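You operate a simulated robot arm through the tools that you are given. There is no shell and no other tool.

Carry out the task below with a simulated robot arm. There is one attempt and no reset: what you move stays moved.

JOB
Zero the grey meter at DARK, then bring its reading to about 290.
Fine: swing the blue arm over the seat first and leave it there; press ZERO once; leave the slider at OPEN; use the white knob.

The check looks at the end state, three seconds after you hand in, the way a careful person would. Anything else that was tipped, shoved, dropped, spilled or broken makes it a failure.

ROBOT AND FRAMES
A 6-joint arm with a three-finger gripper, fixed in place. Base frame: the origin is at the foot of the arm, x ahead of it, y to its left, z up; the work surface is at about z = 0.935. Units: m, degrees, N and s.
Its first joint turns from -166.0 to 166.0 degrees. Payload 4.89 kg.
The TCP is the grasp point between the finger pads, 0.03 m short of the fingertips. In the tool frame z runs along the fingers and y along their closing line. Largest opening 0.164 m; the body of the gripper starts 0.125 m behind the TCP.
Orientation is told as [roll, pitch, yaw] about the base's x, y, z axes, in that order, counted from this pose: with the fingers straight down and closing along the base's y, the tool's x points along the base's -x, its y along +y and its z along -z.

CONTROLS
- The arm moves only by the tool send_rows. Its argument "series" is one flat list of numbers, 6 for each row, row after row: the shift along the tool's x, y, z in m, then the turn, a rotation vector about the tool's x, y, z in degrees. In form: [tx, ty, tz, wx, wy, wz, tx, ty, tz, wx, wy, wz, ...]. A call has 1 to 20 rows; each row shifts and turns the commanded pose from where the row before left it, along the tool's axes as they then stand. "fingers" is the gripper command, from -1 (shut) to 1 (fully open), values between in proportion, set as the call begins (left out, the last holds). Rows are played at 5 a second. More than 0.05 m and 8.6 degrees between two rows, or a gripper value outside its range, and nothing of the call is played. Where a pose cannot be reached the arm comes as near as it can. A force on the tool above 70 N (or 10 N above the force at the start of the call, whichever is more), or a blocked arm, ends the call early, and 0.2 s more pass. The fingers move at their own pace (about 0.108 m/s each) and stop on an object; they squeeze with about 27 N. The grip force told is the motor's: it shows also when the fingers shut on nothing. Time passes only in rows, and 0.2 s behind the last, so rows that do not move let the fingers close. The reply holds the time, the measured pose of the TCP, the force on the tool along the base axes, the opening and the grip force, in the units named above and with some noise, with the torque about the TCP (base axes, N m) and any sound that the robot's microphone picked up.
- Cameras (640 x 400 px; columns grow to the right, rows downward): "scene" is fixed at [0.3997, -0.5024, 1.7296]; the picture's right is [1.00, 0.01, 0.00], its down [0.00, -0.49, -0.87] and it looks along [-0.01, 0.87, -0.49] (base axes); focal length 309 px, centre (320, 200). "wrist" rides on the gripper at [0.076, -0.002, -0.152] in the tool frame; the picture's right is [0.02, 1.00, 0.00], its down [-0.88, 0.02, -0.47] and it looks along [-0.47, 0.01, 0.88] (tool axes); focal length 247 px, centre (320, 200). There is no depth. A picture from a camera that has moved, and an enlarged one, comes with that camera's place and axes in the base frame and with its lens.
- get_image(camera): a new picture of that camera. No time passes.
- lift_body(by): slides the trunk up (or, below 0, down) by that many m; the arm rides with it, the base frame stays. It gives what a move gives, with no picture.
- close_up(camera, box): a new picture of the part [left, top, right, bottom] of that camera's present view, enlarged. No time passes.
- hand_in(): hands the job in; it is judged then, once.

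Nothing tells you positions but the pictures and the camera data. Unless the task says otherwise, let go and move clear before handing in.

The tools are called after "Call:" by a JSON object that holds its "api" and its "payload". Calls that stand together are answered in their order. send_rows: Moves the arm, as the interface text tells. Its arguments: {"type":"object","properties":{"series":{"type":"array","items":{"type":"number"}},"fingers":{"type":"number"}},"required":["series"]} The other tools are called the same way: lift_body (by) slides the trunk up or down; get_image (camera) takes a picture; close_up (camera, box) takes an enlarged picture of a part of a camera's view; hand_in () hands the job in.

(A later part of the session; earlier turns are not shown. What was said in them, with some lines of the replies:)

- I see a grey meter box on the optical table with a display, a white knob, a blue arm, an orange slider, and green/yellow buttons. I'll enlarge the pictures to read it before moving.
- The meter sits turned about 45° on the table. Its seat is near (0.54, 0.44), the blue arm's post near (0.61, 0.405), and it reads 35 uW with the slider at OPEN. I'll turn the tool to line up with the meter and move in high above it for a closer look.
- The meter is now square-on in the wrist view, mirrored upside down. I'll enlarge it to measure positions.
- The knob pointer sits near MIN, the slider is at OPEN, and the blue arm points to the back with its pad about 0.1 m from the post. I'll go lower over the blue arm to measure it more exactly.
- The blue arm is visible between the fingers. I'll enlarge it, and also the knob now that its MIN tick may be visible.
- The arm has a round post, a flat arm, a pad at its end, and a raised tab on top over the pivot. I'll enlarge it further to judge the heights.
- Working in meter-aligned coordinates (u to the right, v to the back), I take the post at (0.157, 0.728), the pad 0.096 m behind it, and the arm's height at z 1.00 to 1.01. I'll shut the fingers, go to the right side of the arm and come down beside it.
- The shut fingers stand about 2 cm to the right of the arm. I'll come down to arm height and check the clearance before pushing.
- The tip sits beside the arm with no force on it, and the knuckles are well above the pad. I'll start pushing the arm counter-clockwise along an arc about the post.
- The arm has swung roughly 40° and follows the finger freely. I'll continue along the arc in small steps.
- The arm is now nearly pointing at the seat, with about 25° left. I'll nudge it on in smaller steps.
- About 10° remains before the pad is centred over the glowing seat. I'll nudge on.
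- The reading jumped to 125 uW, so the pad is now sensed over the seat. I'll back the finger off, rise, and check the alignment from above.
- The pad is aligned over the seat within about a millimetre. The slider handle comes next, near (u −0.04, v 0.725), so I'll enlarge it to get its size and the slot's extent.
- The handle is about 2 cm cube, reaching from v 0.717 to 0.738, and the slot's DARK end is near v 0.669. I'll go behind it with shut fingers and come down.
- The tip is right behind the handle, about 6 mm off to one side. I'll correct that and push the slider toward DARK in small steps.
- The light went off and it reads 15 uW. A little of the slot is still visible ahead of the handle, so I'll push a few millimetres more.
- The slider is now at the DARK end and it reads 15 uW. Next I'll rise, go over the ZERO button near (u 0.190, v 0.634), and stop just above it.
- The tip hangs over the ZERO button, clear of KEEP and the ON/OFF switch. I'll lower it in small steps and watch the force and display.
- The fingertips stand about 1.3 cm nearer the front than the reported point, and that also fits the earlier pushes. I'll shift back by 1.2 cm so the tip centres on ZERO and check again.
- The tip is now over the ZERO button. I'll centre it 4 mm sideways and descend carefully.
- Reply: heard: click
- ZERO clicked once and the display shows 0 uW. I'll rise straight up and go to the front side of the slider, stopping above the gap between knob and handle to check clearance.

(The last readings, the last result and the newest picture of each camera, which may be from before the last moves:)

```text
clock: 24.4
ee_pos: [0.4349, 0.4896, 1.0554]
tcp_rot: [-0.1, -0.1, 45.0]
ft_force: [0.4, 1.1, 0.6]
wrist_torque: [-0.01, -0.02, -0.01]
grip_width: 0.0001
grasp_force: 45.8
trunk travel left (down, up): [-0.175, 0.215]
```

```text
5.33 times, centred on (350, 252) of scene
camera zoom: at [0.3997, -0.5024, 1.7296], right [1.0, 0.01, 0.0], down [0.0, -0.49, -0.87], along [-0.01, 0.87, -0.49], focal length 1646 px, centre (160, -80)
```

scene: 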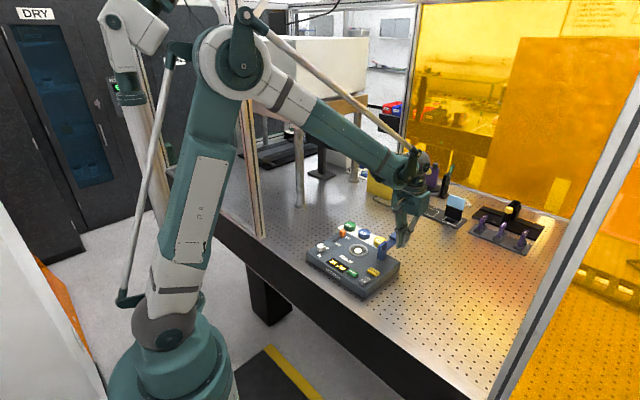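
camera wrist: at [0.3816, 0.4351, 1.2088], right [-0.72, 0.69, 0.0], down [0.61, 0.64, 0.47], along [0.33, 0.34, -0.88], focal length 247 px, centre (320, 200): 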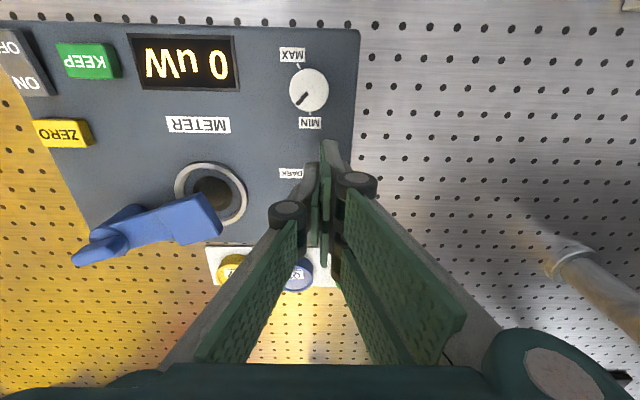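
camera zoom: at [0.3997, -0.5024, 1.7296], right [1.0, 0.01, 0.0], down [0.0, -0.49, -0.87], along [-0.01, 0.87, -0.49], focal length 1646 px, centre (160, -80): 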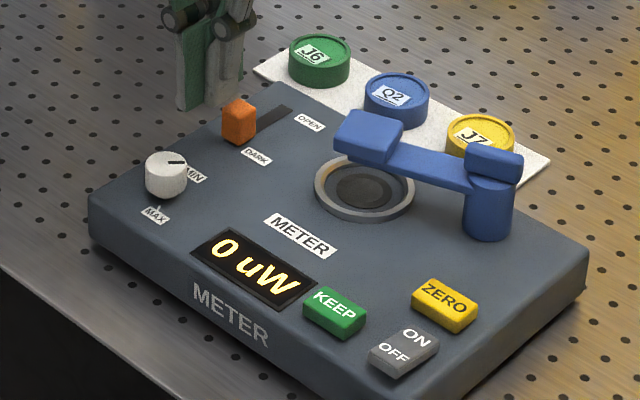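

The tip lines up with the gap between the knob and the slider handle, with about 1 cm free on each side. I'll lower it to handle height.

Call:
{"api": "send_rows", "payload": {"series": [0, 0, 0.015, 0, 0, 0, 0, 0, 0.015, 0, 0, 0, 0, 0, 0.01, 0, 0, 0, 0, 0, 0, 0, 0, 0]}}

Call:
{"api": "get_image", "payload": {"camera": "wrist"}}

Call:
{"api": "close_up", "payload": {"camera": "scene", "box": [300, 215, 400, 290]}}

```text
clock: 25.0
ee_pos: [0.4342, 0.4897, 1.0355]
tcp_rot: [0.0, -0.3, 44.9]
ft_force: [-1.0, -1.4, 55.3]
wrist_torque: [1.04, -0.79, 0.04]
grip_width: 0.0003
grasp_force: 44.9
trunk travel left (down, up): [-0.175, 0.215]
stopped in row 2: the force on the tool passed its limit at 103 N (the readings are from after the stop); the commanded pose is now the measured one
```

```text
taken
camera wrist: at [0.382, 0.4347, 1.188], right [-0.72, 0.69, 0.0], down [0.61, 0.63, 0.48], along [0.33, 0.34, -0.88], focal length 247 px, centre (320, 200)
```

wrist: 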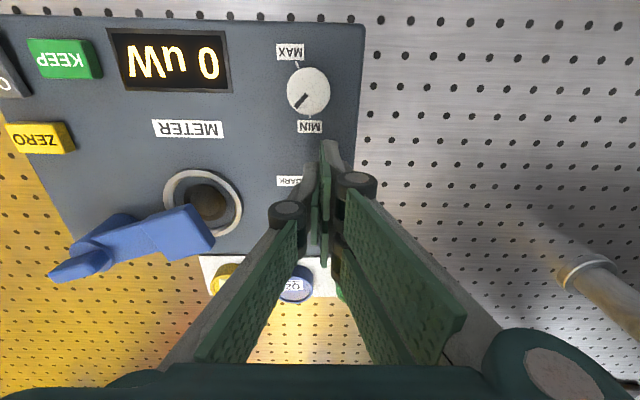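

```text
5.33 times, centred on (350, 252) of scene
camera zoom: at [0.3997, -0.5024, 1.7296], right [1.0, 0.01, 0.0], down [0.0, -0.49, -0.87], along [-0.01, 0.87, -0.49], focal length 1646 px, centre (160, -80)
```

zoom: 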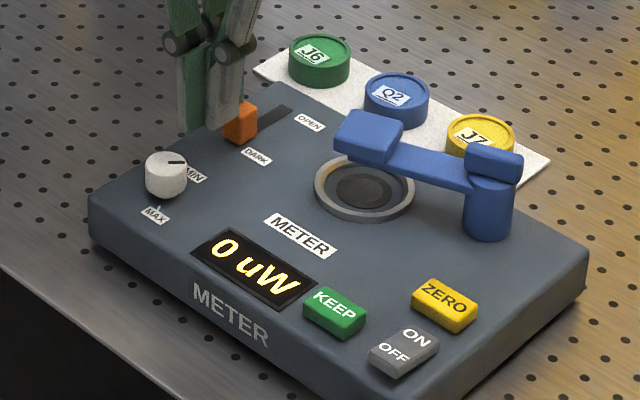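

The tip landed on top of the slider handle: it is taller, and the finger wider, than I estimated. The meter hasn't shifted. I'll rise at once, open the fingers a little, and straddle the handle to grip it instead.

Call:
{"api": "send_rows", "payload": {"fingers": -0.39, "series": [0, 0, -0.02, 0, 0, 0, 0, 0, -0.025, 0, 0, 0, -0.0175, -0.001, 0, 0, 0, 0, -0.0175, -0.001, 0, 0, 0, 0, 0, 0, 0, 0, 0, 0]}}

Call:
{"api": "get_image", "payload": {"camera": "wrist"}}

Call:
{"api": "close_up", "payload": {"camera": "scene", "box": [300, 215, 400, 290]}}

```text
clock: 26.2
ee_pos: [0.4613, 0.5152, 1.0762]
tcp_rot: [0.1, 0.0, 45.0]
ft_force: [0.5, 0.0, 0.2]
wrist_torque: [-0.06, 0.04, 0.0]
grip_width: 0.05
grasp_force: 0.1
trunk travel left (down, up): [-0.175, 0.215]
```

```text
taken
camera wrist: at [0.4095, 0.4592, 1.2301], right [-0.72, 0.69, 0.0], down [0.61, 0.64, 0.47], along [0.33, 0.34, -0.88], focal length 247 px, centre (320, 200)
```

wrist: 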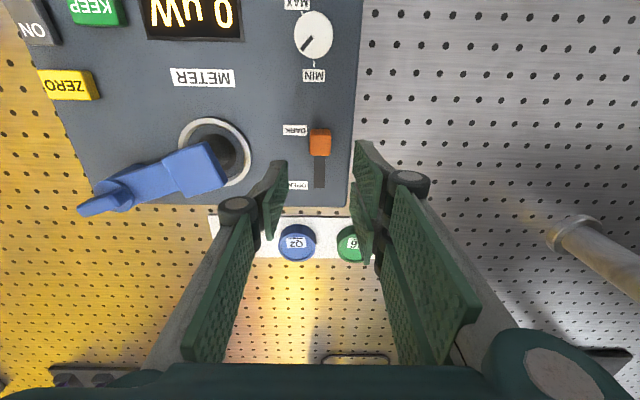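

```text
5.33 times, centred on (350, 252) of scene
camera zoom: at [0.3997, -0.5024, 1.7296], right [1.0, 0.01, 0.0], down [0.0, -0.49, -0.87], along [-0.01, 0.87, -0.49], focal length 1646 px, centre (160, -80)
```

zoom: 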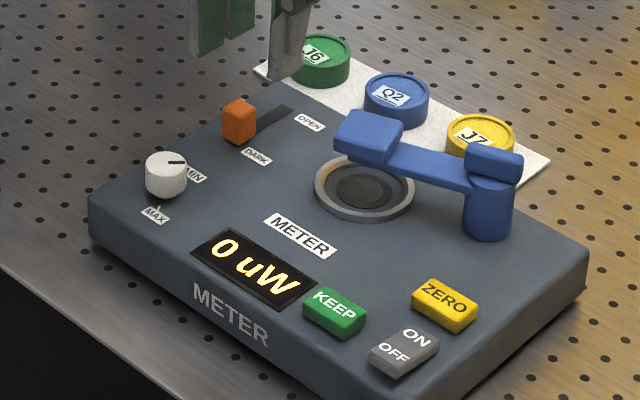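

The handle is now centred between the open fingers. I'll lower around it.

Call:
{"api": "send_rows", "payload": {"series": [0, 0, 0.02, 0, 0, 0, 0, 0, 0.02, 0, 0, 0, 0, 0, 0.017, 0, 0, 0, 0, 0, 0, 0, 0, 0]}}

Call:
{"api": "get_image", "payload": {"camera": "wrist"}}

Call:
{"api": "close_up", "payload": {"camera": "scene", "box": [300, 215, 400, 290]}}

```text
clock: 27.2
ee_pos: [0.4615, 0.5143, 1.0194]
tcp_rot: [0.0, -0.1, 45.0]
ft_force: [0.2, 2.0, 0.7]
wrist_torque: [0.01, 0.05, 0.0]
grip_width: 0.0499
grasp_force: 0.1
trunk travel left (down, up): [-0.175, 0.215]
```

```text
taken
camera wrist: at [0.4093, 0.4594, 1.173], right [-0.72, 0.69, 0.0], down [0.61, 0.64, 0.47], along [0.33, 0.34, -0.88], focal length 247 px, centre (320, 200)
```

wrist: 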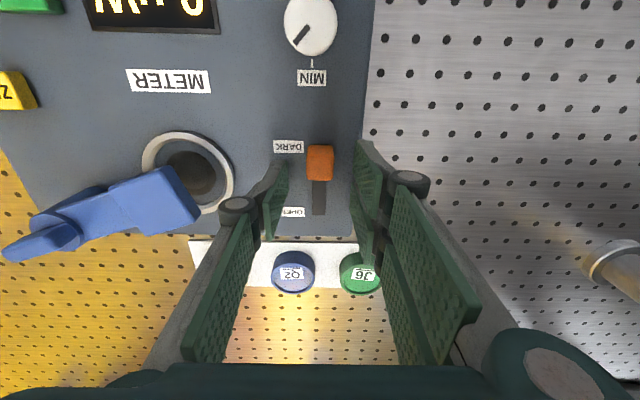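

```text
5.33 times, centred on (350, 252) of scene
camera zoom: at [0.3997, -0.5024, 1.7296], right [1.0, 0.01, 0.0], down [0.0, -0.49, -0.87], along [-0.01, 0.87, -0.49], focal length 1646 px, centre (160, -80)
```

zoom: 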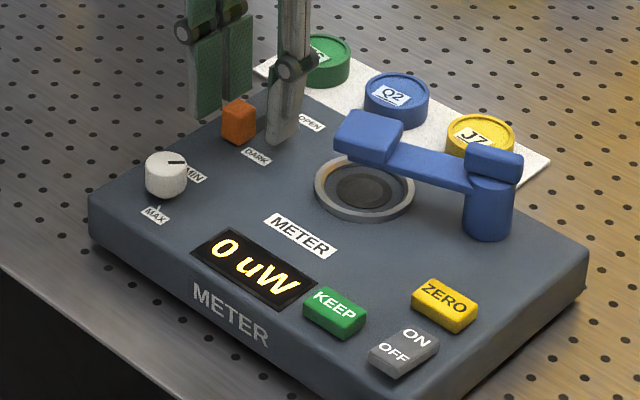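

I now see the gripper's shape: one thumb on the meter's side, two fingers side by side on the other, all centred on the TCP. I'll move 8 mm forward to centre on the handle, then close gently.

Call:
{"api": "send_rows", "payload": {"series": [0.004, 0, 0, 0, 0, 0, 0.004, 0, 0, 0, 0, 0, 0, 0, 0, 0, 0, 0]}}

Call:
{"api": "send_rows", "payload": {"fingers": -0.82, "series": [0, 0, 0, 0, 0, 0, 0, 0, 0, 0, 0, 0, 0, 0, 0, 0, 0, 0]}}

Call:
{"api": "get_image", "payload": {"camera": "wrist"}}

Call:
{"api": "close_up", "payload": {"camera": "scene", "box": [300, 215, 400, 290]}}

```text
clock: 28.0
ee_pos: [0.4557, 0.5082, 1.0207]
tcp_rot: [0.0, -0.1, 45.0]
ft_force: [0.7, 0.6, 0.9]
wrist_torque: [-0.01, 0.02, 0.05]
grip_width: 0.05
grasp_force: 0.1
trunk travel left (down, up): [-0.175, 0.215]
```

```text
clock: 28.8
ee_pos: [0.4569, 0.5091, 1.0197]
tcp_rot: [-0.1, -0.1, 45.0]
ft_force: [0.6, -0.4, -0.3]
wrist_torque: [-0.03, -0.03, 0.11]
grip_width: 0.0198
grasp_force: 45.0
trunk travel left (down, up): [-0.175, 0.215]
```

```text
taken
camera wrist: at [0.4036, 0.4534, 1.1732], right [-0.72, 0.69, 0.0], down [0.61, 0.64, 0.47], along [0.33, 0.34, -0.88], focal length 247 px, centre (320, 200)
```

wrist: 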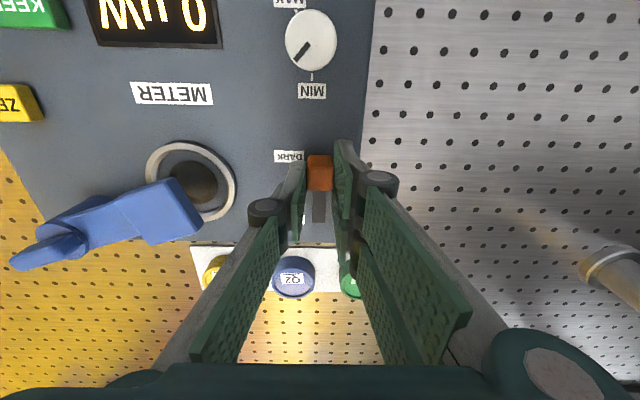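

```text
5.33 times, centred on (350, 252) of scene
camera zoom: at [0.3997, -0.5024, 1.7296], right [1.0, 0.01, 0.0], down [0.0, -0.49, -0.87], along [-0.01, 0.87, -0.49], focal length 1646 px, centre (160, -80)
```

zoom: 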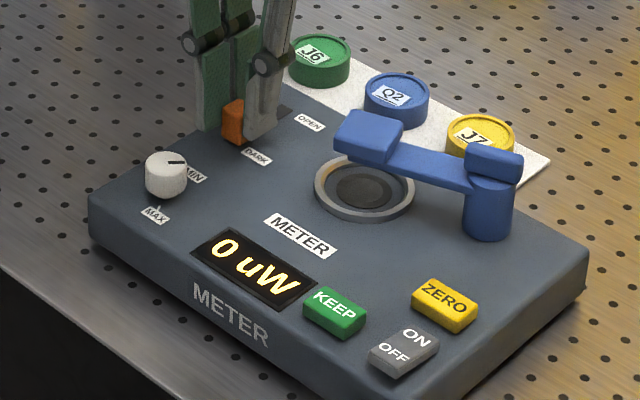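

The handle is gripped at 2 cm. I'll draw it back toward OPEN, most of the way first.

Call:
{"api": "send_rows", "payload": {"series": [-0.008, 0, 0, 0, 0, 0, -0.008, 0, 0, 0, 0, 0, -0.008, 0, 0, 0, 0, 0, -0.008, 0, 0, 0, 0, 0, -0.006, 0, 0, 0, 0, 0, -0.004, 0, 0, 0, 0, 0, 0, 0, 0, 0, 0, 0]}}

Call:
{"api": "get_image", "payload": {"camera": "wrist"}}

Call:
{"api": "close_up", "payload": {"camera": "scene", "box": [300, 215, 400, 290]}}

```text
clock: 30.4
ee_pos: [0.4864, 0.5389, 1.0205]
tcp_rot: [0.0, -0.1, 45.0]
ft_force: [1.7, -2.0, 7.0]
wrist_torque: [0.02, -0.12, 0.07]
grip_width: 0.0195
grasp_force: 44.9
trunk travel left (down, up): [-0.175, 0.215]
```

```text
taken
camera wrist: at [0.4332, 0.4829, 1.1732], right [-0.72, 0.69, 0.0], down [0.61, 0.64, 0.47], along [0.33, 0.34, -0.88], focal length 247 px, centre (320, 200)
```

wrist: 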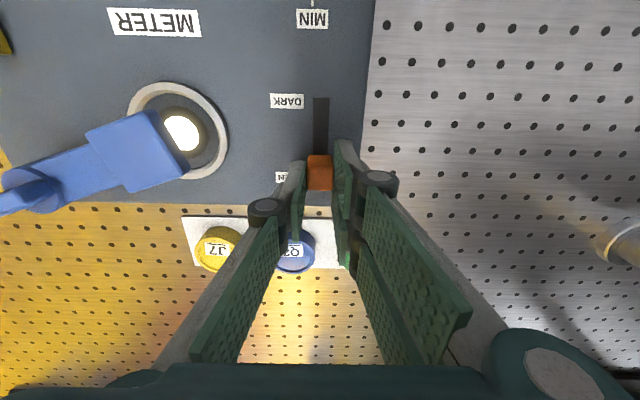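

```text
5.33 times, centred on (350, 252) of scene
camera zoom: at [0.3997, -0.5024, 1.7296], right [1.0, 0.01, 0.0], down [0.0, -0.49, -0.87], along [-0.01, 0.87, -0.49], focal length 1646 px, centre (160, -80)
```

zoom: 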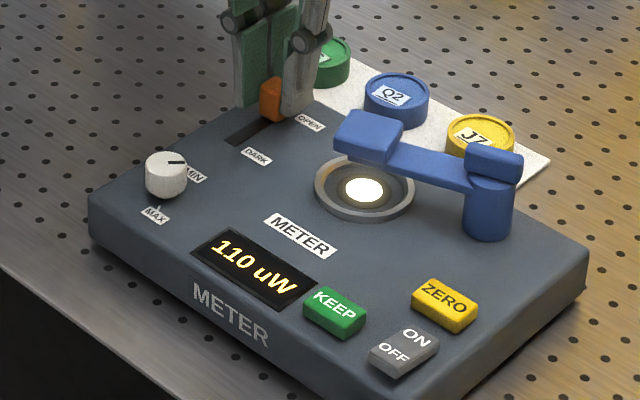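

The light is back and it reads 110 uW. The handle still has a few millimetres to go to its original OPEN position.

Call:
{"api": "send_rows", "payload": {"series": [-0.003, 0, 0, 0, 0, 0, -0.002, 0, 0, 0, 0, 0, 0, 0, 0, 0, 0, 0]}}

Call:
{"api": "close_up", "payload": {"camera": "scene", "box": [325, 222, 375, 262]}}

```text
clock: 31.2
ee_pos: [0.489, 0.5411, 1.0196]
tcp_rot: [0.0, 0.0, 45.0]
ft_force: [-6.4, -11.9, -10.1]
wrist_torque: [-0.21, -0.03, 0.14]
grip_width: 0.0198
grasp_force: 45.1
trunk travel left (down, up): [-0.175, 0.215]
```

```text
10.00 times, centred on (350, 242) of scene
camera zoom: at [0.3997, -0.5024, 1.7296], right [1.0, 0.01, 0.0], down [0.0, -0.49, -0.87], along [-0.01, 0.87, -0.49], focal length 3086 px, centre (20, -220)
```

zoom: 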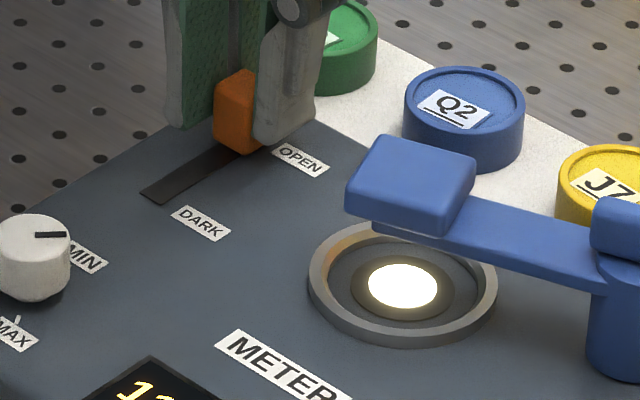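

The slider is back at its original OPEN spot and against its stop. I'll release it, rise, and move over the white knob.

Call:
{"api": "send_rows", "payload": {"fingers": -0.35, "series": [0, 0, 0, 0, 0, 0, 0, 0, 0, 0, 0, 0, 0, 0, -0.03, 0, 0, 0, 0, 0, -0.04, 0, 0, 0, 0.045, 0, 0, 0, 0, 0, 0.045, 0, 0, 0, 0, 0, 0.04, 0, 0, 0, 0, 0, 0, 0, 0, 0, 0, 0]}}

Call:
{"api": "get_image", "payload": {"camera": "wrist"}}

Call:
{"api": "close_up", "payload": {"camera": "scene", "box": [300, 215, 400, 290]}}

```text
clock: 33.0
ee_pos: [0.3964, 0.4493, 1.09]
tcp_rot: [0.0, -0.1, 45.0]
ft_force: [-0.7, -0.8, -0.1]
wrist_torque: [0.15, -0.08, -0.02]
grip_width: 0.0532
grasp_force: 0.0
trunk travel left (down, up): [-0.175, 0.215]
```

```text
taken
camera wrist: at [0.344, 0.3943, 1.2433], right [-0.72, 0.69, 0.0], down [0.61, 0.64, 0.47], along [0.33, 0.34, -0.88], focal length 247 px, centre (320, 200)
```

wrist: 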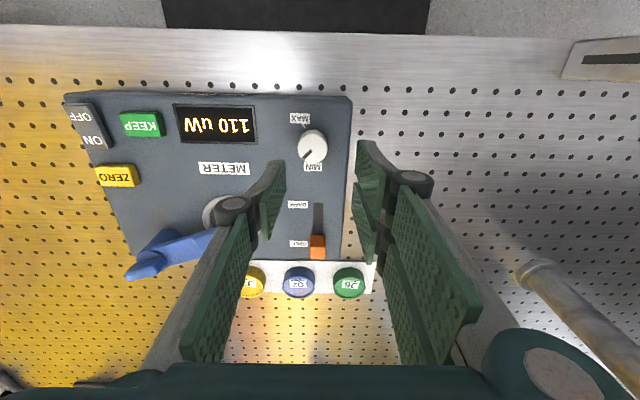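

```text
5.33 times, centred on (350, 252) of scene
camera zoom: at [0.3997, -0.5024, 1.7296], right [1.0, 0.01, 0.0], down [0.0, -0.49, -0.87], along [-0.01, 0.87, -0.49], focal length 1646 px, centre (160, -80)
```

zoom: 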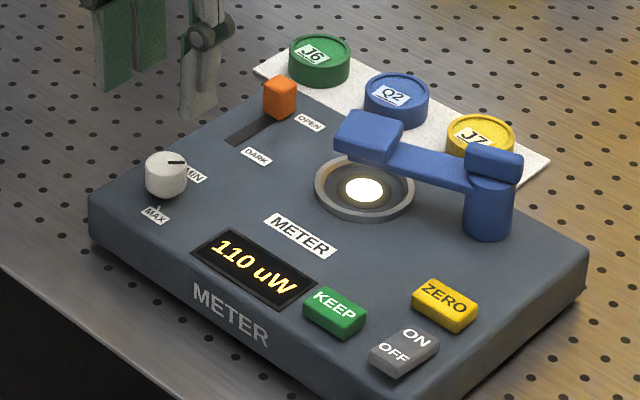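

The slider stays at OPEN and it still reads 110 uW. I'll enlarge the knob to fix its centre and pointer angle.

Call:
{"api": "close_up", "payload": {"camera": "wrist", "box": [280, 100, 350, 180]}}

Call:
{"api": "close_up", "payload": {"camera": "scene", "box": [300, 230, 350, 270]}}

```text
5.00 times, centred on (315, 140) of wrist
camera zoom: at [0.344, 0.3943, 1.2433], right [-0.72, 0.69, 0.0], down [0.61, 0.64, 0.47], along [0.33, 0.34, -0.88], focal length 1235 px, centre (345, 500)
```

zoom: 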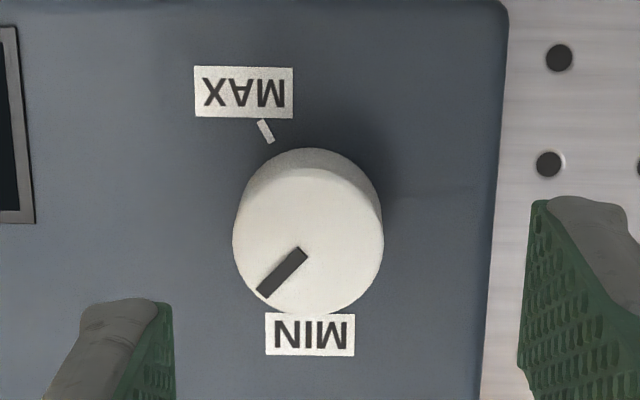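

```text
10.00 times, centred on (325, 250) of scene
camera zoom: at [0.3997, -0.5024, 1.7296], right [1.0, 0.01, 0.0], down [0.0, -0.49, -0.87], along [-0.01, 0.87, -0.49], focal length 3086 px, centre (270, -300)
```

zoom: 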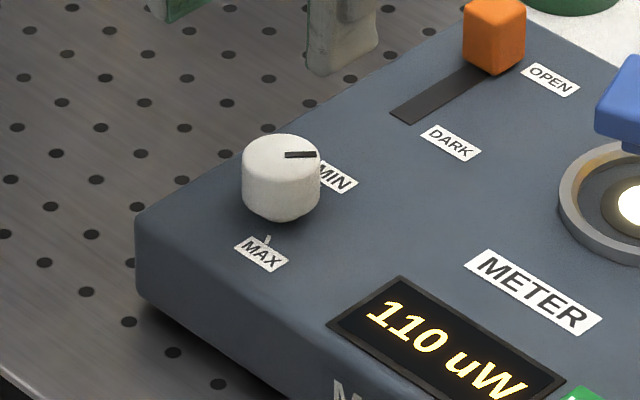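

The knob is about 3 cm wide, centred near (u −0.0295, v 0.594), with its pointer between MIN and MAX. I'll centre over it and come down to just above its top first.

Call:
{"api": "send_rows", "payload": {"series": [0.004, -0.008, 0, 0, 0, 0, 0, 0, 0.03, 0, 0, 0, 0, 0, 0.025, 0, 0, 0, 0, 0, 0, 0, 0, 0]}}

Call:
{"api": "get_image", "payload": {"camera": "wrist"}}

Call:
{"api": "close_up", "payload": {"camera": "scene", "box": [290, 220, 360, 280]}}

```text
clock: 34.0
ee_pos: [0.4007, 0.4407, 1.0339]
tcp_rot: [-0.1, -0.1, 45.1]
ft_force: [-0.6, -0.3, -0.3]
wrist_torque: [0.02, 0.02, 0.04]
grip_width: 0.0533
grasp_force: 0.0
trunk travel left (down, up): [-0.175, 0.215]
```

```text
taken
camera wrist: at [0.3482, 0.386, 1.1873], right [-0.72, 0.69, 0.0], down [0.61, 0.64, 0.47], along [0.33, 0.34, -0.88], focal length 247 px, centre (320, 200)
```

wrist: 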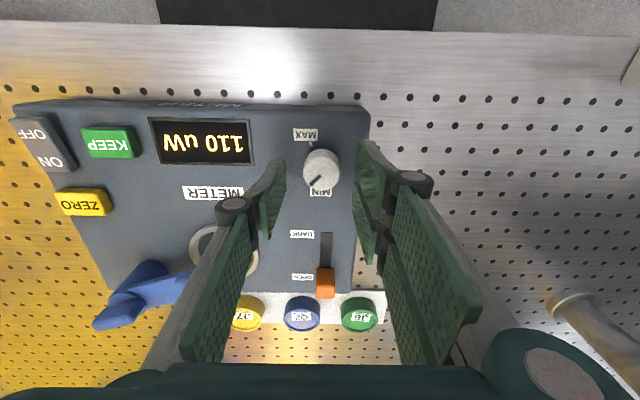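

```text
6.67 times, centred on (325, 250) of scene
camera zoom: at [0.3997, -0.5024, 1.7296], right [1.0, 0.01, 0.0], down [0.0, -0.49, -0.87], along [-0.01, 0.87, -0.49], focal length 2057 px, centre (287, -133)
```

zoom: 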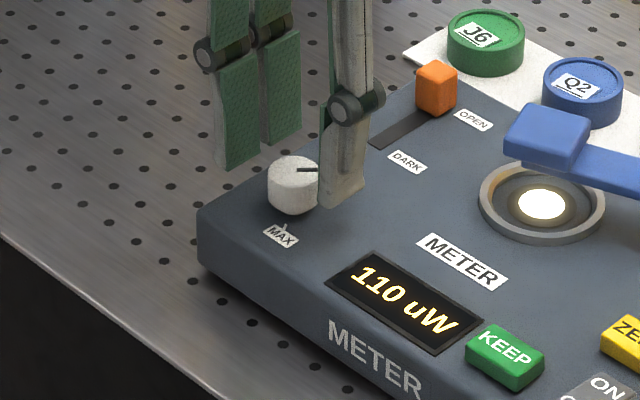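

By the wrist view the knob is centred between thumb and fingers within a couple of millimetres. I'll lower around it in small steps.

Call:
{"api": "send_rows", "payload": {"series": [0, 0, 0.005, 0, 0, 0, 0, 0, 0.005, 0, 0, 0, 0, 0, 0.005, 0, 0, 0, 0, 0, 0.004, 0, 0, 0, 0, 0, 0, 0, 0, 0]}}

Call:
{"api": "close_up", "payload": {"camera": "wrist", "box": [240, 110, 400, 230]}}

Call:
{"api": "close_up", "payload": {"camera": "scene", "box": [290, 220, 360, 280]}}

```text
clock: 35.2
ee_pos: [0.3999, 0.4417, 1.0155]
tcp_rot: [0.0, -0.1, 45.0]
ft_force: [0.3, -0.3, -0.6]
wrist_torque: [-0.03, 0.02, 0.0]
grip_width: 0.0535
grasp_force: 0.0
trunk travel left (down, up): [-0.175, 0.215]
```

```text
3.33 times, centred on (320, 170) of wrist
camera zoom: at [0.3477, 0.3861, 1.1689], right [-0.72, 0.69, 0.0], down [0.61, 0.64, 0.47], along [0.33, 0.34, -0.88], focal length 823 px, centre (320, 300)
```

zoom: 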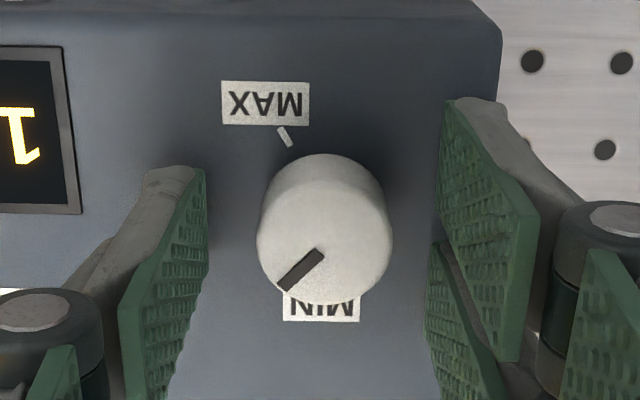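

```text
6.67 times, centred on (325, 250) of scene
camera zoom: at [0.3997, -0.5024, 1.7296], right [1.0, 0.01, 0.0], down [0.0, -0.49, -0.87], along [-0.01, 0.87, -0.49], focal length 2057 px, centre (287, -133)
```

zoom: 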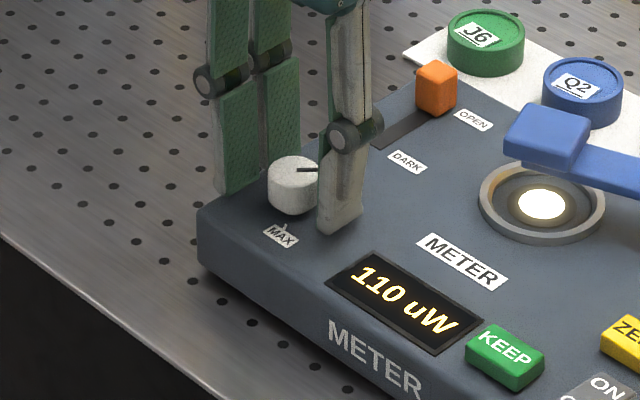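

The knob sits well centred between the pads. I'll close gently on it.

Call:
{"api": "send_rows", "payload": {"fingers": -0.7, "series": [0, 0, 0, 0, 0, 0, 0, 0, 0, 0, 0, 0, 0, 0, 0, 0, 0, 0]}}

Call:
{"api": "close_up", "payload": {"camera": "wrist", "box": [240, 110, 400, 230]}}

Call:
{"api": "close_up", "payload": {"camera": "scene", "box": [290, 220, 360, 280]}}

```text
clock: 36.0
ee_pos: [0.3995, 0.4412, 1.0143]
tcp_rot: [0.0, -0.1, 45.0]
ft_force: [-12.0, 9.3, -2.8]
wrist_torque: [0.31, 0.39, -0.04]
grip_width: 0.0288
grasp_force: 45.3
trunk travel left (down, up): [-0.175, 0.215]
```

```text
3.33 times, centred on (320, 170) of wrist
camera zoom: at [0.347, 0.3866, 1.1689], right [-0.72, 0.69, 0.0], down [0.61, 0.64, 0.47], along [0.33, 0.34, -0.88], focal length 823 px, centre (320, 300)
```

zoom: 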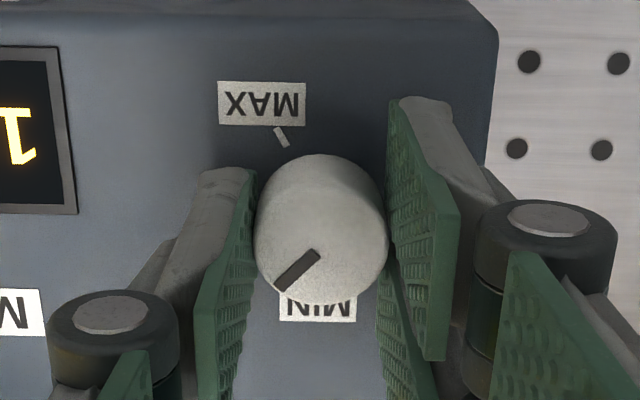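

```text
6.67 times, centred on (325, 250) of scene
camera zoom: at [0.3997, -0.5024, 1.7296], right [1.0, 0.01, 0.0], down [0.0, -0.49, -0.87], along [-0.01, 0.87, -0.49], focal length 2057 px, centre (287, -133)
```

zoom: 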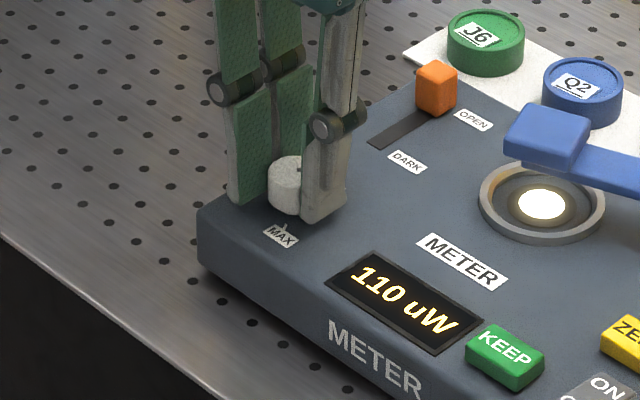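

The knob is gripped, with a slight sideways load. I'll ease 1.5 mm to relieve it and turn clockwise a little to see how the reading responds.

Call:
{"api": "send_rows", "payload": {"series": [0, 0.0015, 0, 0, 0, 0, 0, 0, 0, 0, 0, 5, 0, 0, 0, 0, 0, 5, 0, 0, 0, 0, 0, 0]}}

Call:
{"api": "close_up", "payload": {"camera": "scene", "box": [290, 220, 360, 280]}}

Call:
{"api": "close_up", "payload": {"camera": "wrist", "box": [240, 110, 400, 230]}}

```text
clock: 37.0
ee_pos: [0.401, 0.4418, 1.0149]
tcp_rot: [-0.1, -0.2, 34.9]
ft_force: [6.1, -16.0, -3.7]
wrist_torque: [-0.62, -0.25, 0.05]
grip_width: 0.029
grasp_force: 45.5
trunk travel left (down, up): [-0.175, 0.215]
```

```text
6.67 times, centred on (325, 250) of scene
camera zoom: at [0.3997, -0.5024, 1.7296], right [1.0, 0.01, 0.0], down [0.0, -0.49, -0.87], along [-0.01, 0.87, -0.49], focal length 2057 px, centre (287, -133)
```

zoom: 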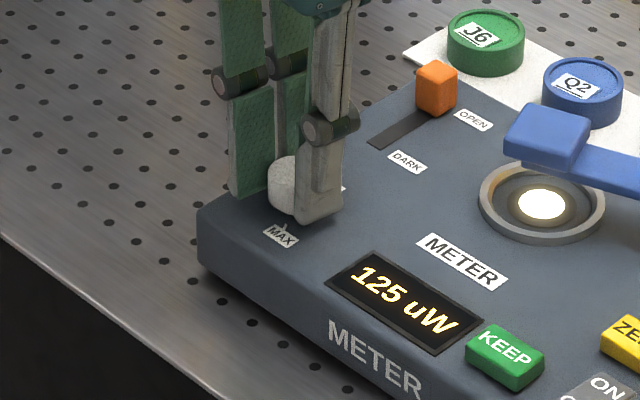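

```text
3.33 times, centred on (320, 170) of wrist
camera zoom: at [0.3383, 0.3966, 1.1689], right [-0.59, 0.81, 0.0], down [0.71, 0.52, 0.47], along [0.38, 0.28, -0.88], focal length 823 px, centre (320, 300)
```

zoom: 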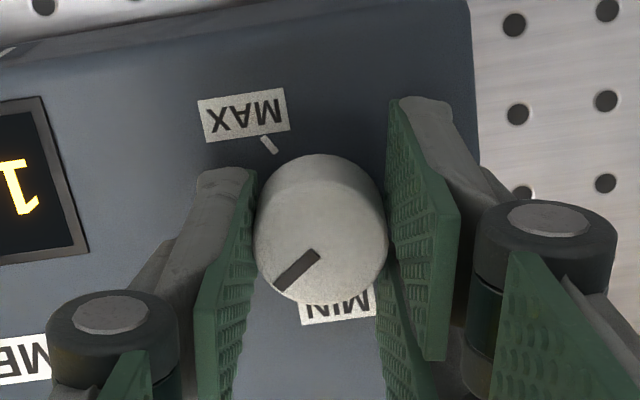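

Clockwise raises the reading: 10° took it from 110 to 125 uW. I'll ease the side load back a bit and turn about 30° more.

Call:
{"api": "send_rows", "payload": {"series": [0, -0.0007, 0, 0, 0, 0, 0, 0, 0, 0, 0, 6, 0, 0, 0, 0, 0, 6, 0, 0, 0, 0, 0, 6, 0, 0, 0, 0, 0, 6, 0, 0, 0, 0, 0, 6, 0, 0, 0, 0, 0, 0]}}

Call:
{"api": "close_up", "payload": {"camera": "scene", "box": [290, 220, 360, 280]}}

Call:
{"api": "close_up", "payload": {"camera": "wrist", "box": [240, 110, 400, 230]}}

```text
clock: 38.6
ee_pos: [0.4003, 0.441, 1.016]
tcp_rot: [0.1, 0.0, 4.9]
ft_force: [11.5, -32.5, -20.9]
wrist_torque: [-0.97, -0.57, 0.08]
grip_width: 0.0293
grasp_force: 44.7
trunk travel left (down, up): [-0.175, 0.215]
```

```text
6.67 times, centred on (325, 250) of scene
camera zoom: at [0.3997, -0.5024, 1.7296], right [1.0, 0.01, 0.0], down [0.0, -0.49, -0.87], along [-0.01, 0.87, -0.49], focal length 2057 px, centre (287, -133)
```

zoom: 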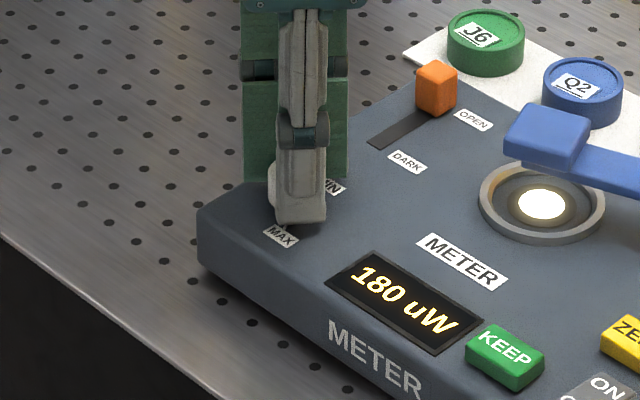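

```text
3.33 times, centred on (320, 170) of wrist
camera zoom: at [0.3245, 0.4325, 1.169], right [-0.11, 0.99, 0.0], down [0.88, 0.09, 0.47], along [0.47, 0.05, -0.88], focal length 823 px, centre (320, 300)
```

zoom: 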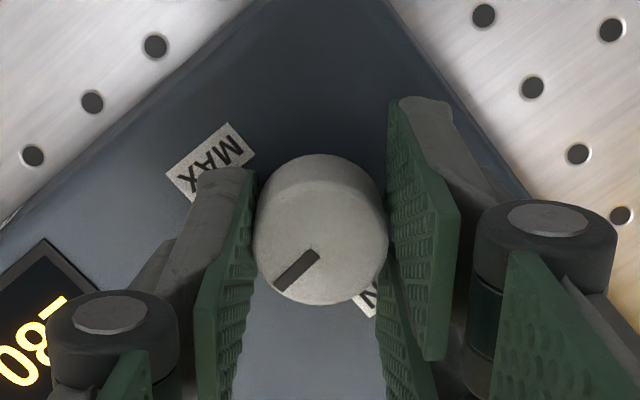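

The reading is 180 uW after 40° of turn. Side load has built up to about 33 N, so I'll relieve it and then continue turning.

Call:
{"api": "send_rows", "payload": {"series": [-0.0005, -0.0015, 0.001, 0, 0, 0, 0, 0, 0, 0, 0, 0]}}

```text
clock: 39.2
ee_pos: [0.3994, 0.4404, 1.0166]
tcp_rot: [0.3, -0.1, 5.0]
ft_force: [6.1, -14.6, 9.8]
wrist_torque: [-0.39, 0.34, 0.04]
grip_width: 0.029
grasp_force: 45.8
trunk travel left (down, up): [-0.175, 0.215]
```

The side load dropped to about 15 N. I'll ease a little more and turn another 20°.

Call:
{"api": "send_rows", "payload": {"series": [-0.0003, -0.001, -0.0003, 0, 0, 0, 0, 0, 0, 0, 0, 5, 0, 0, 0, 0, 0, 5, 0, 0, 0, 0, 0, 5, 0, 0, 0, 0, 0, 5, 0, 0, 0, 0, 0, 0]}}

Call:
{"api": "close_up", "payload": {"camera": "scene", "box": [290, 220, 360, 280]}}

Call:
{"api": "close_up", "payload": {"camera": "wrist", "box": [240, 110, 400, 230]}}

```text
clock: 40.6
ee_pos: [0.4, 0.44, 1.0149]
tcp_rot: [0.2, -0.1, -15.0]
ft_force: [-3.0, 12.9, 30.8]
wrist_torque: [0.48, 0.35, -0.01]
grip_width: 0.029
grasp_force: 45.0
trunk travel left (down, up): [-0.175, 0.215]
```

```text
6.67 times, centred on (325, 250) of scene
camera zoom: at [0.3997, -0.5024, 1.7296], right [1.0, 0.01, 0.0], down [0.0, -0.49, -0.87], along [-0.01, 0.87, -0.49], focal length 2057 px, centre (287, -133)
```

zoom: 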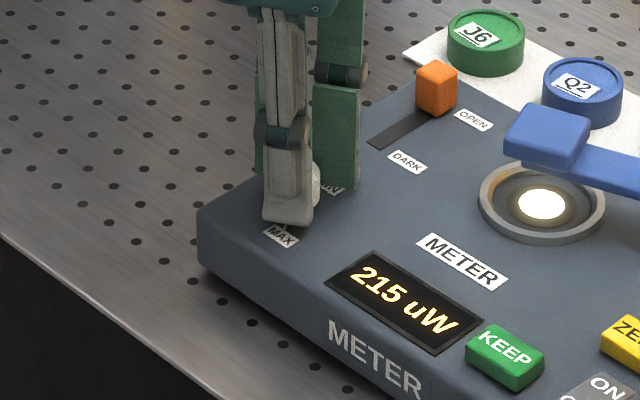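

```text
3.33 times, centred on (320, 170) of wrist
camera zoom: at [0.3261, 0.4579, 1.169], right [0.24, 0.97, 0.0], down [0.85, -0.21, 0.47], along [0.46, -0.11, -0.88], focal length 823 px, centre (320, 300)
```

zoom: 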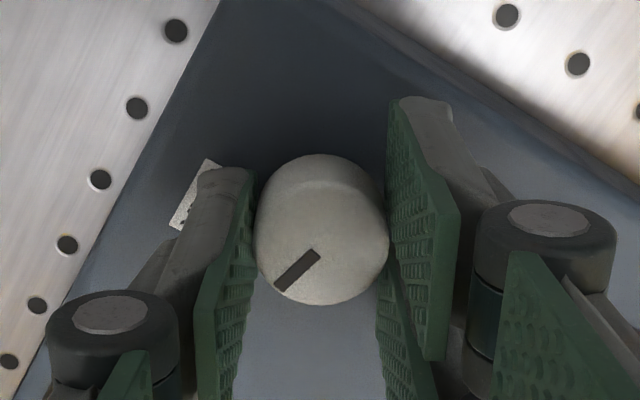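

It climbs about 1.75 uW per degree and now reads 215. I need roughly 43° more, so I'll ease the load and turn 36° before fine-tuning.

Call:
{"api": "send_rows", "payload": {"series": [0, 0.0006, -0.001, 0, 0, 0, 0, 0, 0, 0, 0, 6, 0, 0, 0, 0, 0, 6, 0, 0, 0, 0, 0, 6, 0, 0, 0, 0, 0, 0]}}

Call:
{"api": "close_up", "payload": {"camera": "scene", "box": [290, 220, 360, 280]}}

```text
clock: 41.8
ee_pos: [0.3999, 0.4393, 1.0163]
tcp_rot: [0.0, 0.0, -33.1]
ft_force: [-16.1, -7.1, -16.7]
wrist_torque: [-0.21, 0.32, 0.01]
grip_width: 0.0295
grasp_force: 45.4
trunk travel left (down, up): [-0.175, 0.215]
```

```text
6.67 times, centred on (325, 250) of scene
camera zoom: at [0.3997, -0.5024, 1.7296], right [1.0, 0.01, 0.0], down [0.0, -0.49, -0.87], along [-0.01, 0.87, -0.49], focal length 2057 px, centre (287, -133)
```

zoom: 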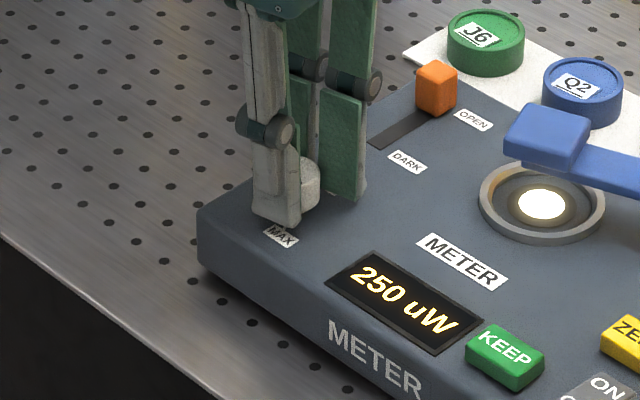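

It reads 250 uW with about 22° to go. I'll ease the load and turn 18° more.

Call:
{"api": "send_rows", "payload": {"series": [0.0004, -0.0006, 0.0006, 0, 0, 0, 0, 0, 0, 0, 0, 6, 0, 0, 0, 0, 0, 6, 0, 0, 0, 0, 0, 6, 0, 0, 0, 0, 0, 0]}}

Call:
{"api": "close_up", "payload": {"camera": "scene", "box": [290, 220, 360, 280]}}

```text
clock: 43.0
ee_pos: [0.3993, 0.4396, 1.016]
tcp_rot: [0.1, 0.0, -51.0]
ft_force: [-19.9, -20.3, -11.1]
wrist_torque: [-0.78, 0.45, 0.1]
grip_width: 0.0291
grasp_force: 45.1
trunk travel left (down, up): [-0.175, 0.215]
```

```text
6.67 times, centred on (325, 250) of scene
camera zoom: at [0.3997, -0.5024, 1.7296], right [1.0, 0.01, 0.0], down [0.0, -0.49, -0.87], along [-0.01, 0.87, -0.49], focal length 2057 px, centre (287, -133)
```

zoom: 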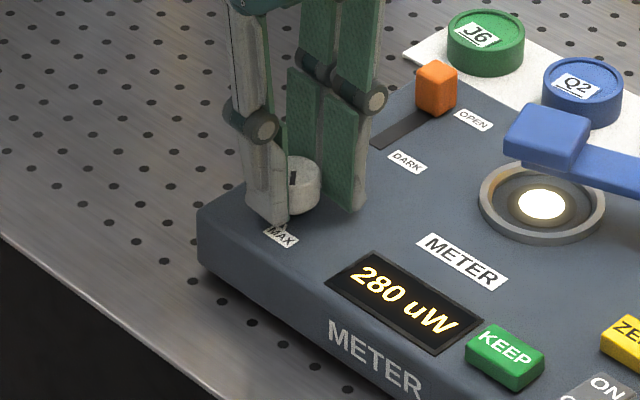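

It reads 280 uW, so about 5.5° remains. I'll ease the side load and make that last turn.

Call:
{"api": "send_rows", "payload": {"series": [0, -0.0011, 0.0004, 0, 0, 0, 0, 0, 0, 0, 0, 3, 0, 0, 0, 0, 0, 2.5, 0, 0, 0, 0, 0, 0]}}

Call:
{"api": "close_up", "payload": {"camera": "scene", "box": [290, 220, 360, 280]}}

```text
clock: 44.0
ee_pos: [0.3999, 0.4388, 1.0161]
tcp_rot: [0.2, 0.0, -56.6]
ft_force: [-4.5, -16.1, 1.5]
wrist_torque: [-0.5, 0.01, -0.01]
grip_width: 0.0292
grasp_force: 45.0
trunk travel left (down, up): [-0.175, 0.215]
```

```text
6.67 times, centred on (325, 250) of scene
camera zoom: at [0.3997, -0.5024, 1.7296], right [1.0, 0.01, 0.0], down [0.0, -0.49, -0.87], along [-0.01, 0.87, -0.49], focal length 2057 px, centre (287, -133)
```

zoom: 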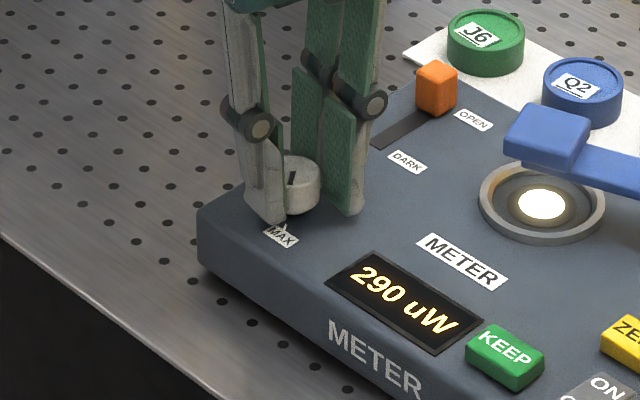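

The display shows 290 uW. I'll relieve the remaining load and open the fingers without moving, then check the reading holds.

Call:
{"api": "send_rows", "payload": {"series": [0.0003, -0.0005, 0, 0, 0, 0, 0, 0, 0, 0, 0, 0]}}

Call:
{"api": "send_rows", "payload": {"fingers": -0.36, "series": [0, 0, 0, 0, 0, 0, 0, 0, 0, 0, 0, 0, 0, 0, 0, 0, 0, 0]}}

Call:
{"api": "close_up", "payload": {"camera": "scene", "box": [290, 220, 360, 280]}}

Call:
{"api": "get_image", "payload": {"camera": "wrist"}}

```text
clock: 44.6
ee_pos: [0.3997, 0.4397, 1.0158]
tcp_rot: [0.2, 0.1, -56.5]
ft_force: [8.8, -17.2, 8.6]
wrist_torque: [-0.55, -0.35, 0.02]
grip_width: 0.0295
grasp_force: 45.6
trunk travel left (down, up): [-0.175, 0.215]
```

```text
clock: 45.4
ee_pos: [0.3979, 0.4402, 1.0147]
tcp_rot: [0.1, 0.0, -56.5]
ft_force: [-0.7, 0.0, -0.8]
wrist_torque: [-0.02, 0.0, 0.02]
grip_width: 0.0525
grasp_force: 0.0
trunk travel left (down, up): [-0.175, 0.215]
```

```text
6.67 times, centred on (325, 250) of scene
camera zoom: at [0.3997, -0.5024, 1.7296], right [1.0, 0.01, 0.0], down [0.0, -0.49, -0.87], along [-0.01, 0.87, -0.49], focal length 2057 px, centre (287, -133)
```

zoom: 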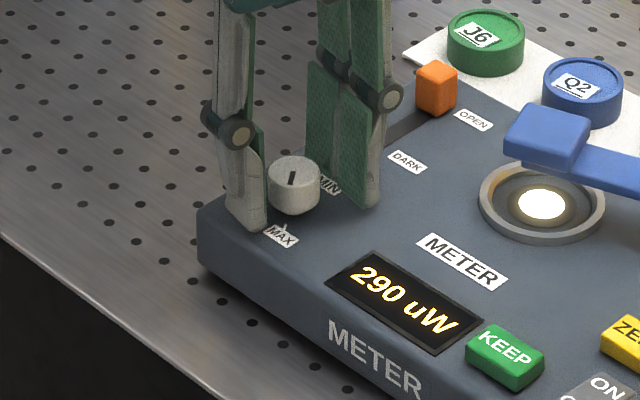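

```text
taken
camera wrist: at [0.3551, 0.5022, 1.1686], right [0.82, 0.57, 0.0], down [0.5, -0.72, 0.47], along [0.27, -0.39, -0.88], focal length 247 px, centre (320, 200)
```

wrist: 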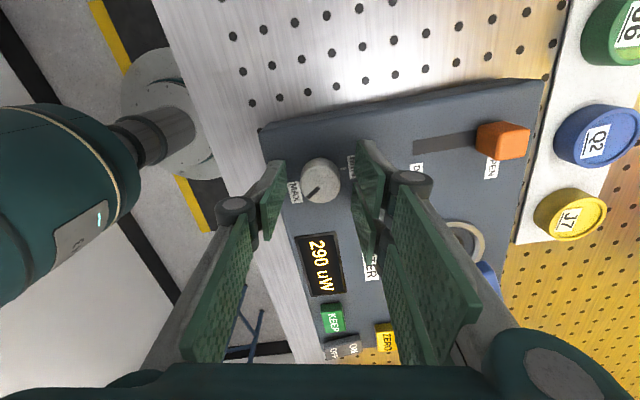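

The reading holds at 290 uW with the fingers open. I'll lift straight up well clear and take a last look at everything.

Call:
{"api": "send_rows", "payload": {"series": [0, 0, -0.02, 0, 0, 0, 0, 0, -0.04, 0, 0, 0, 0, 0, -0.045, 0, 0, 0, 0, 0, -0.045, 0, 0, 0, 0, 0, -0.045, 0, 0, 0, 0, 0, 0, 0, 0, 0]}}

Call:
{"api": "get_image", "payload": {"camera": "scene"}}

Call:
{"api": "close_up", "payload": {"camera": "scene", "box": [290, 210, 410, 300]}}

Call:
{"api": "get_image", "payload": {"camera": "wrist"}}

```text
clock: 46.8
ee_pos: [0.3988, 0.44, 1.2103]
tcp_rot: [0.1, 0.0, -56.5]
ft_force: [0.3, -0.2, 1.4]
wrist_torque: [0.05, -0.03, 0.0]
grip_width: 0.0527
grasp_force: 0.0
trunk travel left (down, up): [-0.175, 0.215]
```

```text
taken
```

scene: 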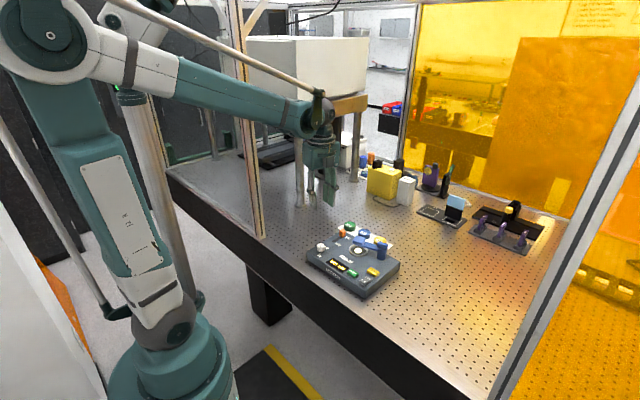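

```text
4.44 times, centred on (350, 255) of scene
camera zoom: at [0.3997, -0.5024, 1.7296], right [1.0, 0.01, 0.0], down [0.0, -0.49, -0.87], along [-0.01, 0.87, -0.49], focal length 1371 px, centre (187, -44)
```

zoom: 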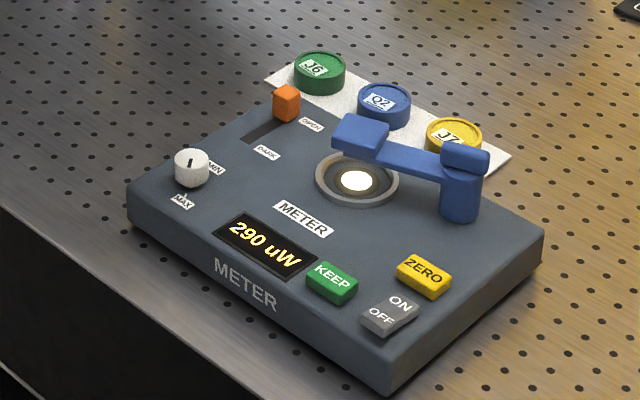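

```text
taken
camera wrist: at [0.3546, 0.5022, 1.3632], right [0.82, 0.57, 0.0], down [0.5, -0.72, 0.47], along [0.27, -0.39, -0.88], focal length 247 px, centre (320, 200)
```

wrist: 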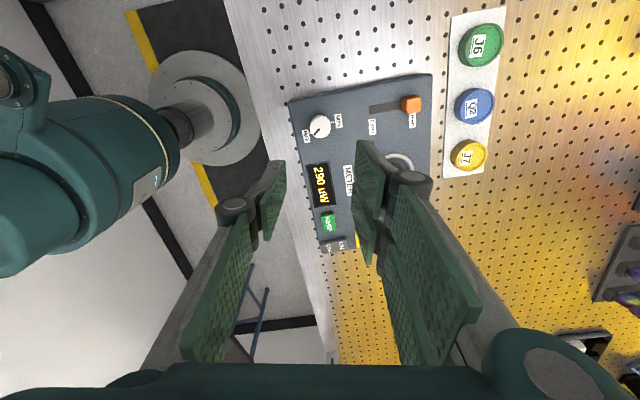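

The meter reads 290 uW, with the blue arm over the seat, the slider at OPEN and the caps undisturbed. The arm is clear of everything, so I'm handing in.

Call:
{"api": "hand_in", "payload": {}}

```text
The job is handed in.
```

The meter is zeroed at DARK and now reads 290 uW, and I've handed the job in.

- **Blue arm:** I swung it over the seat first and left it there.
- **Zero:** With the slider at DARK the meter read 15 uW. I pressed ZERO once, heard one click, and the display went to 0.
- **Slider:** It is back at OPEN, against its stop, where it started.
- **Knob:** I turned the white knob clockwise until the display read 290 uW. The reading held after I let go and moved clear.

While I was moving the slider back, the fingertips came down on top of its handle with about 103 N before the arm stopped itself. In the pictures afterwards the meter had not shifted, and the slider still moved normally. I did not press KEEP or the ON/OFF switch, and the three caps behind the meter look undisturbed.
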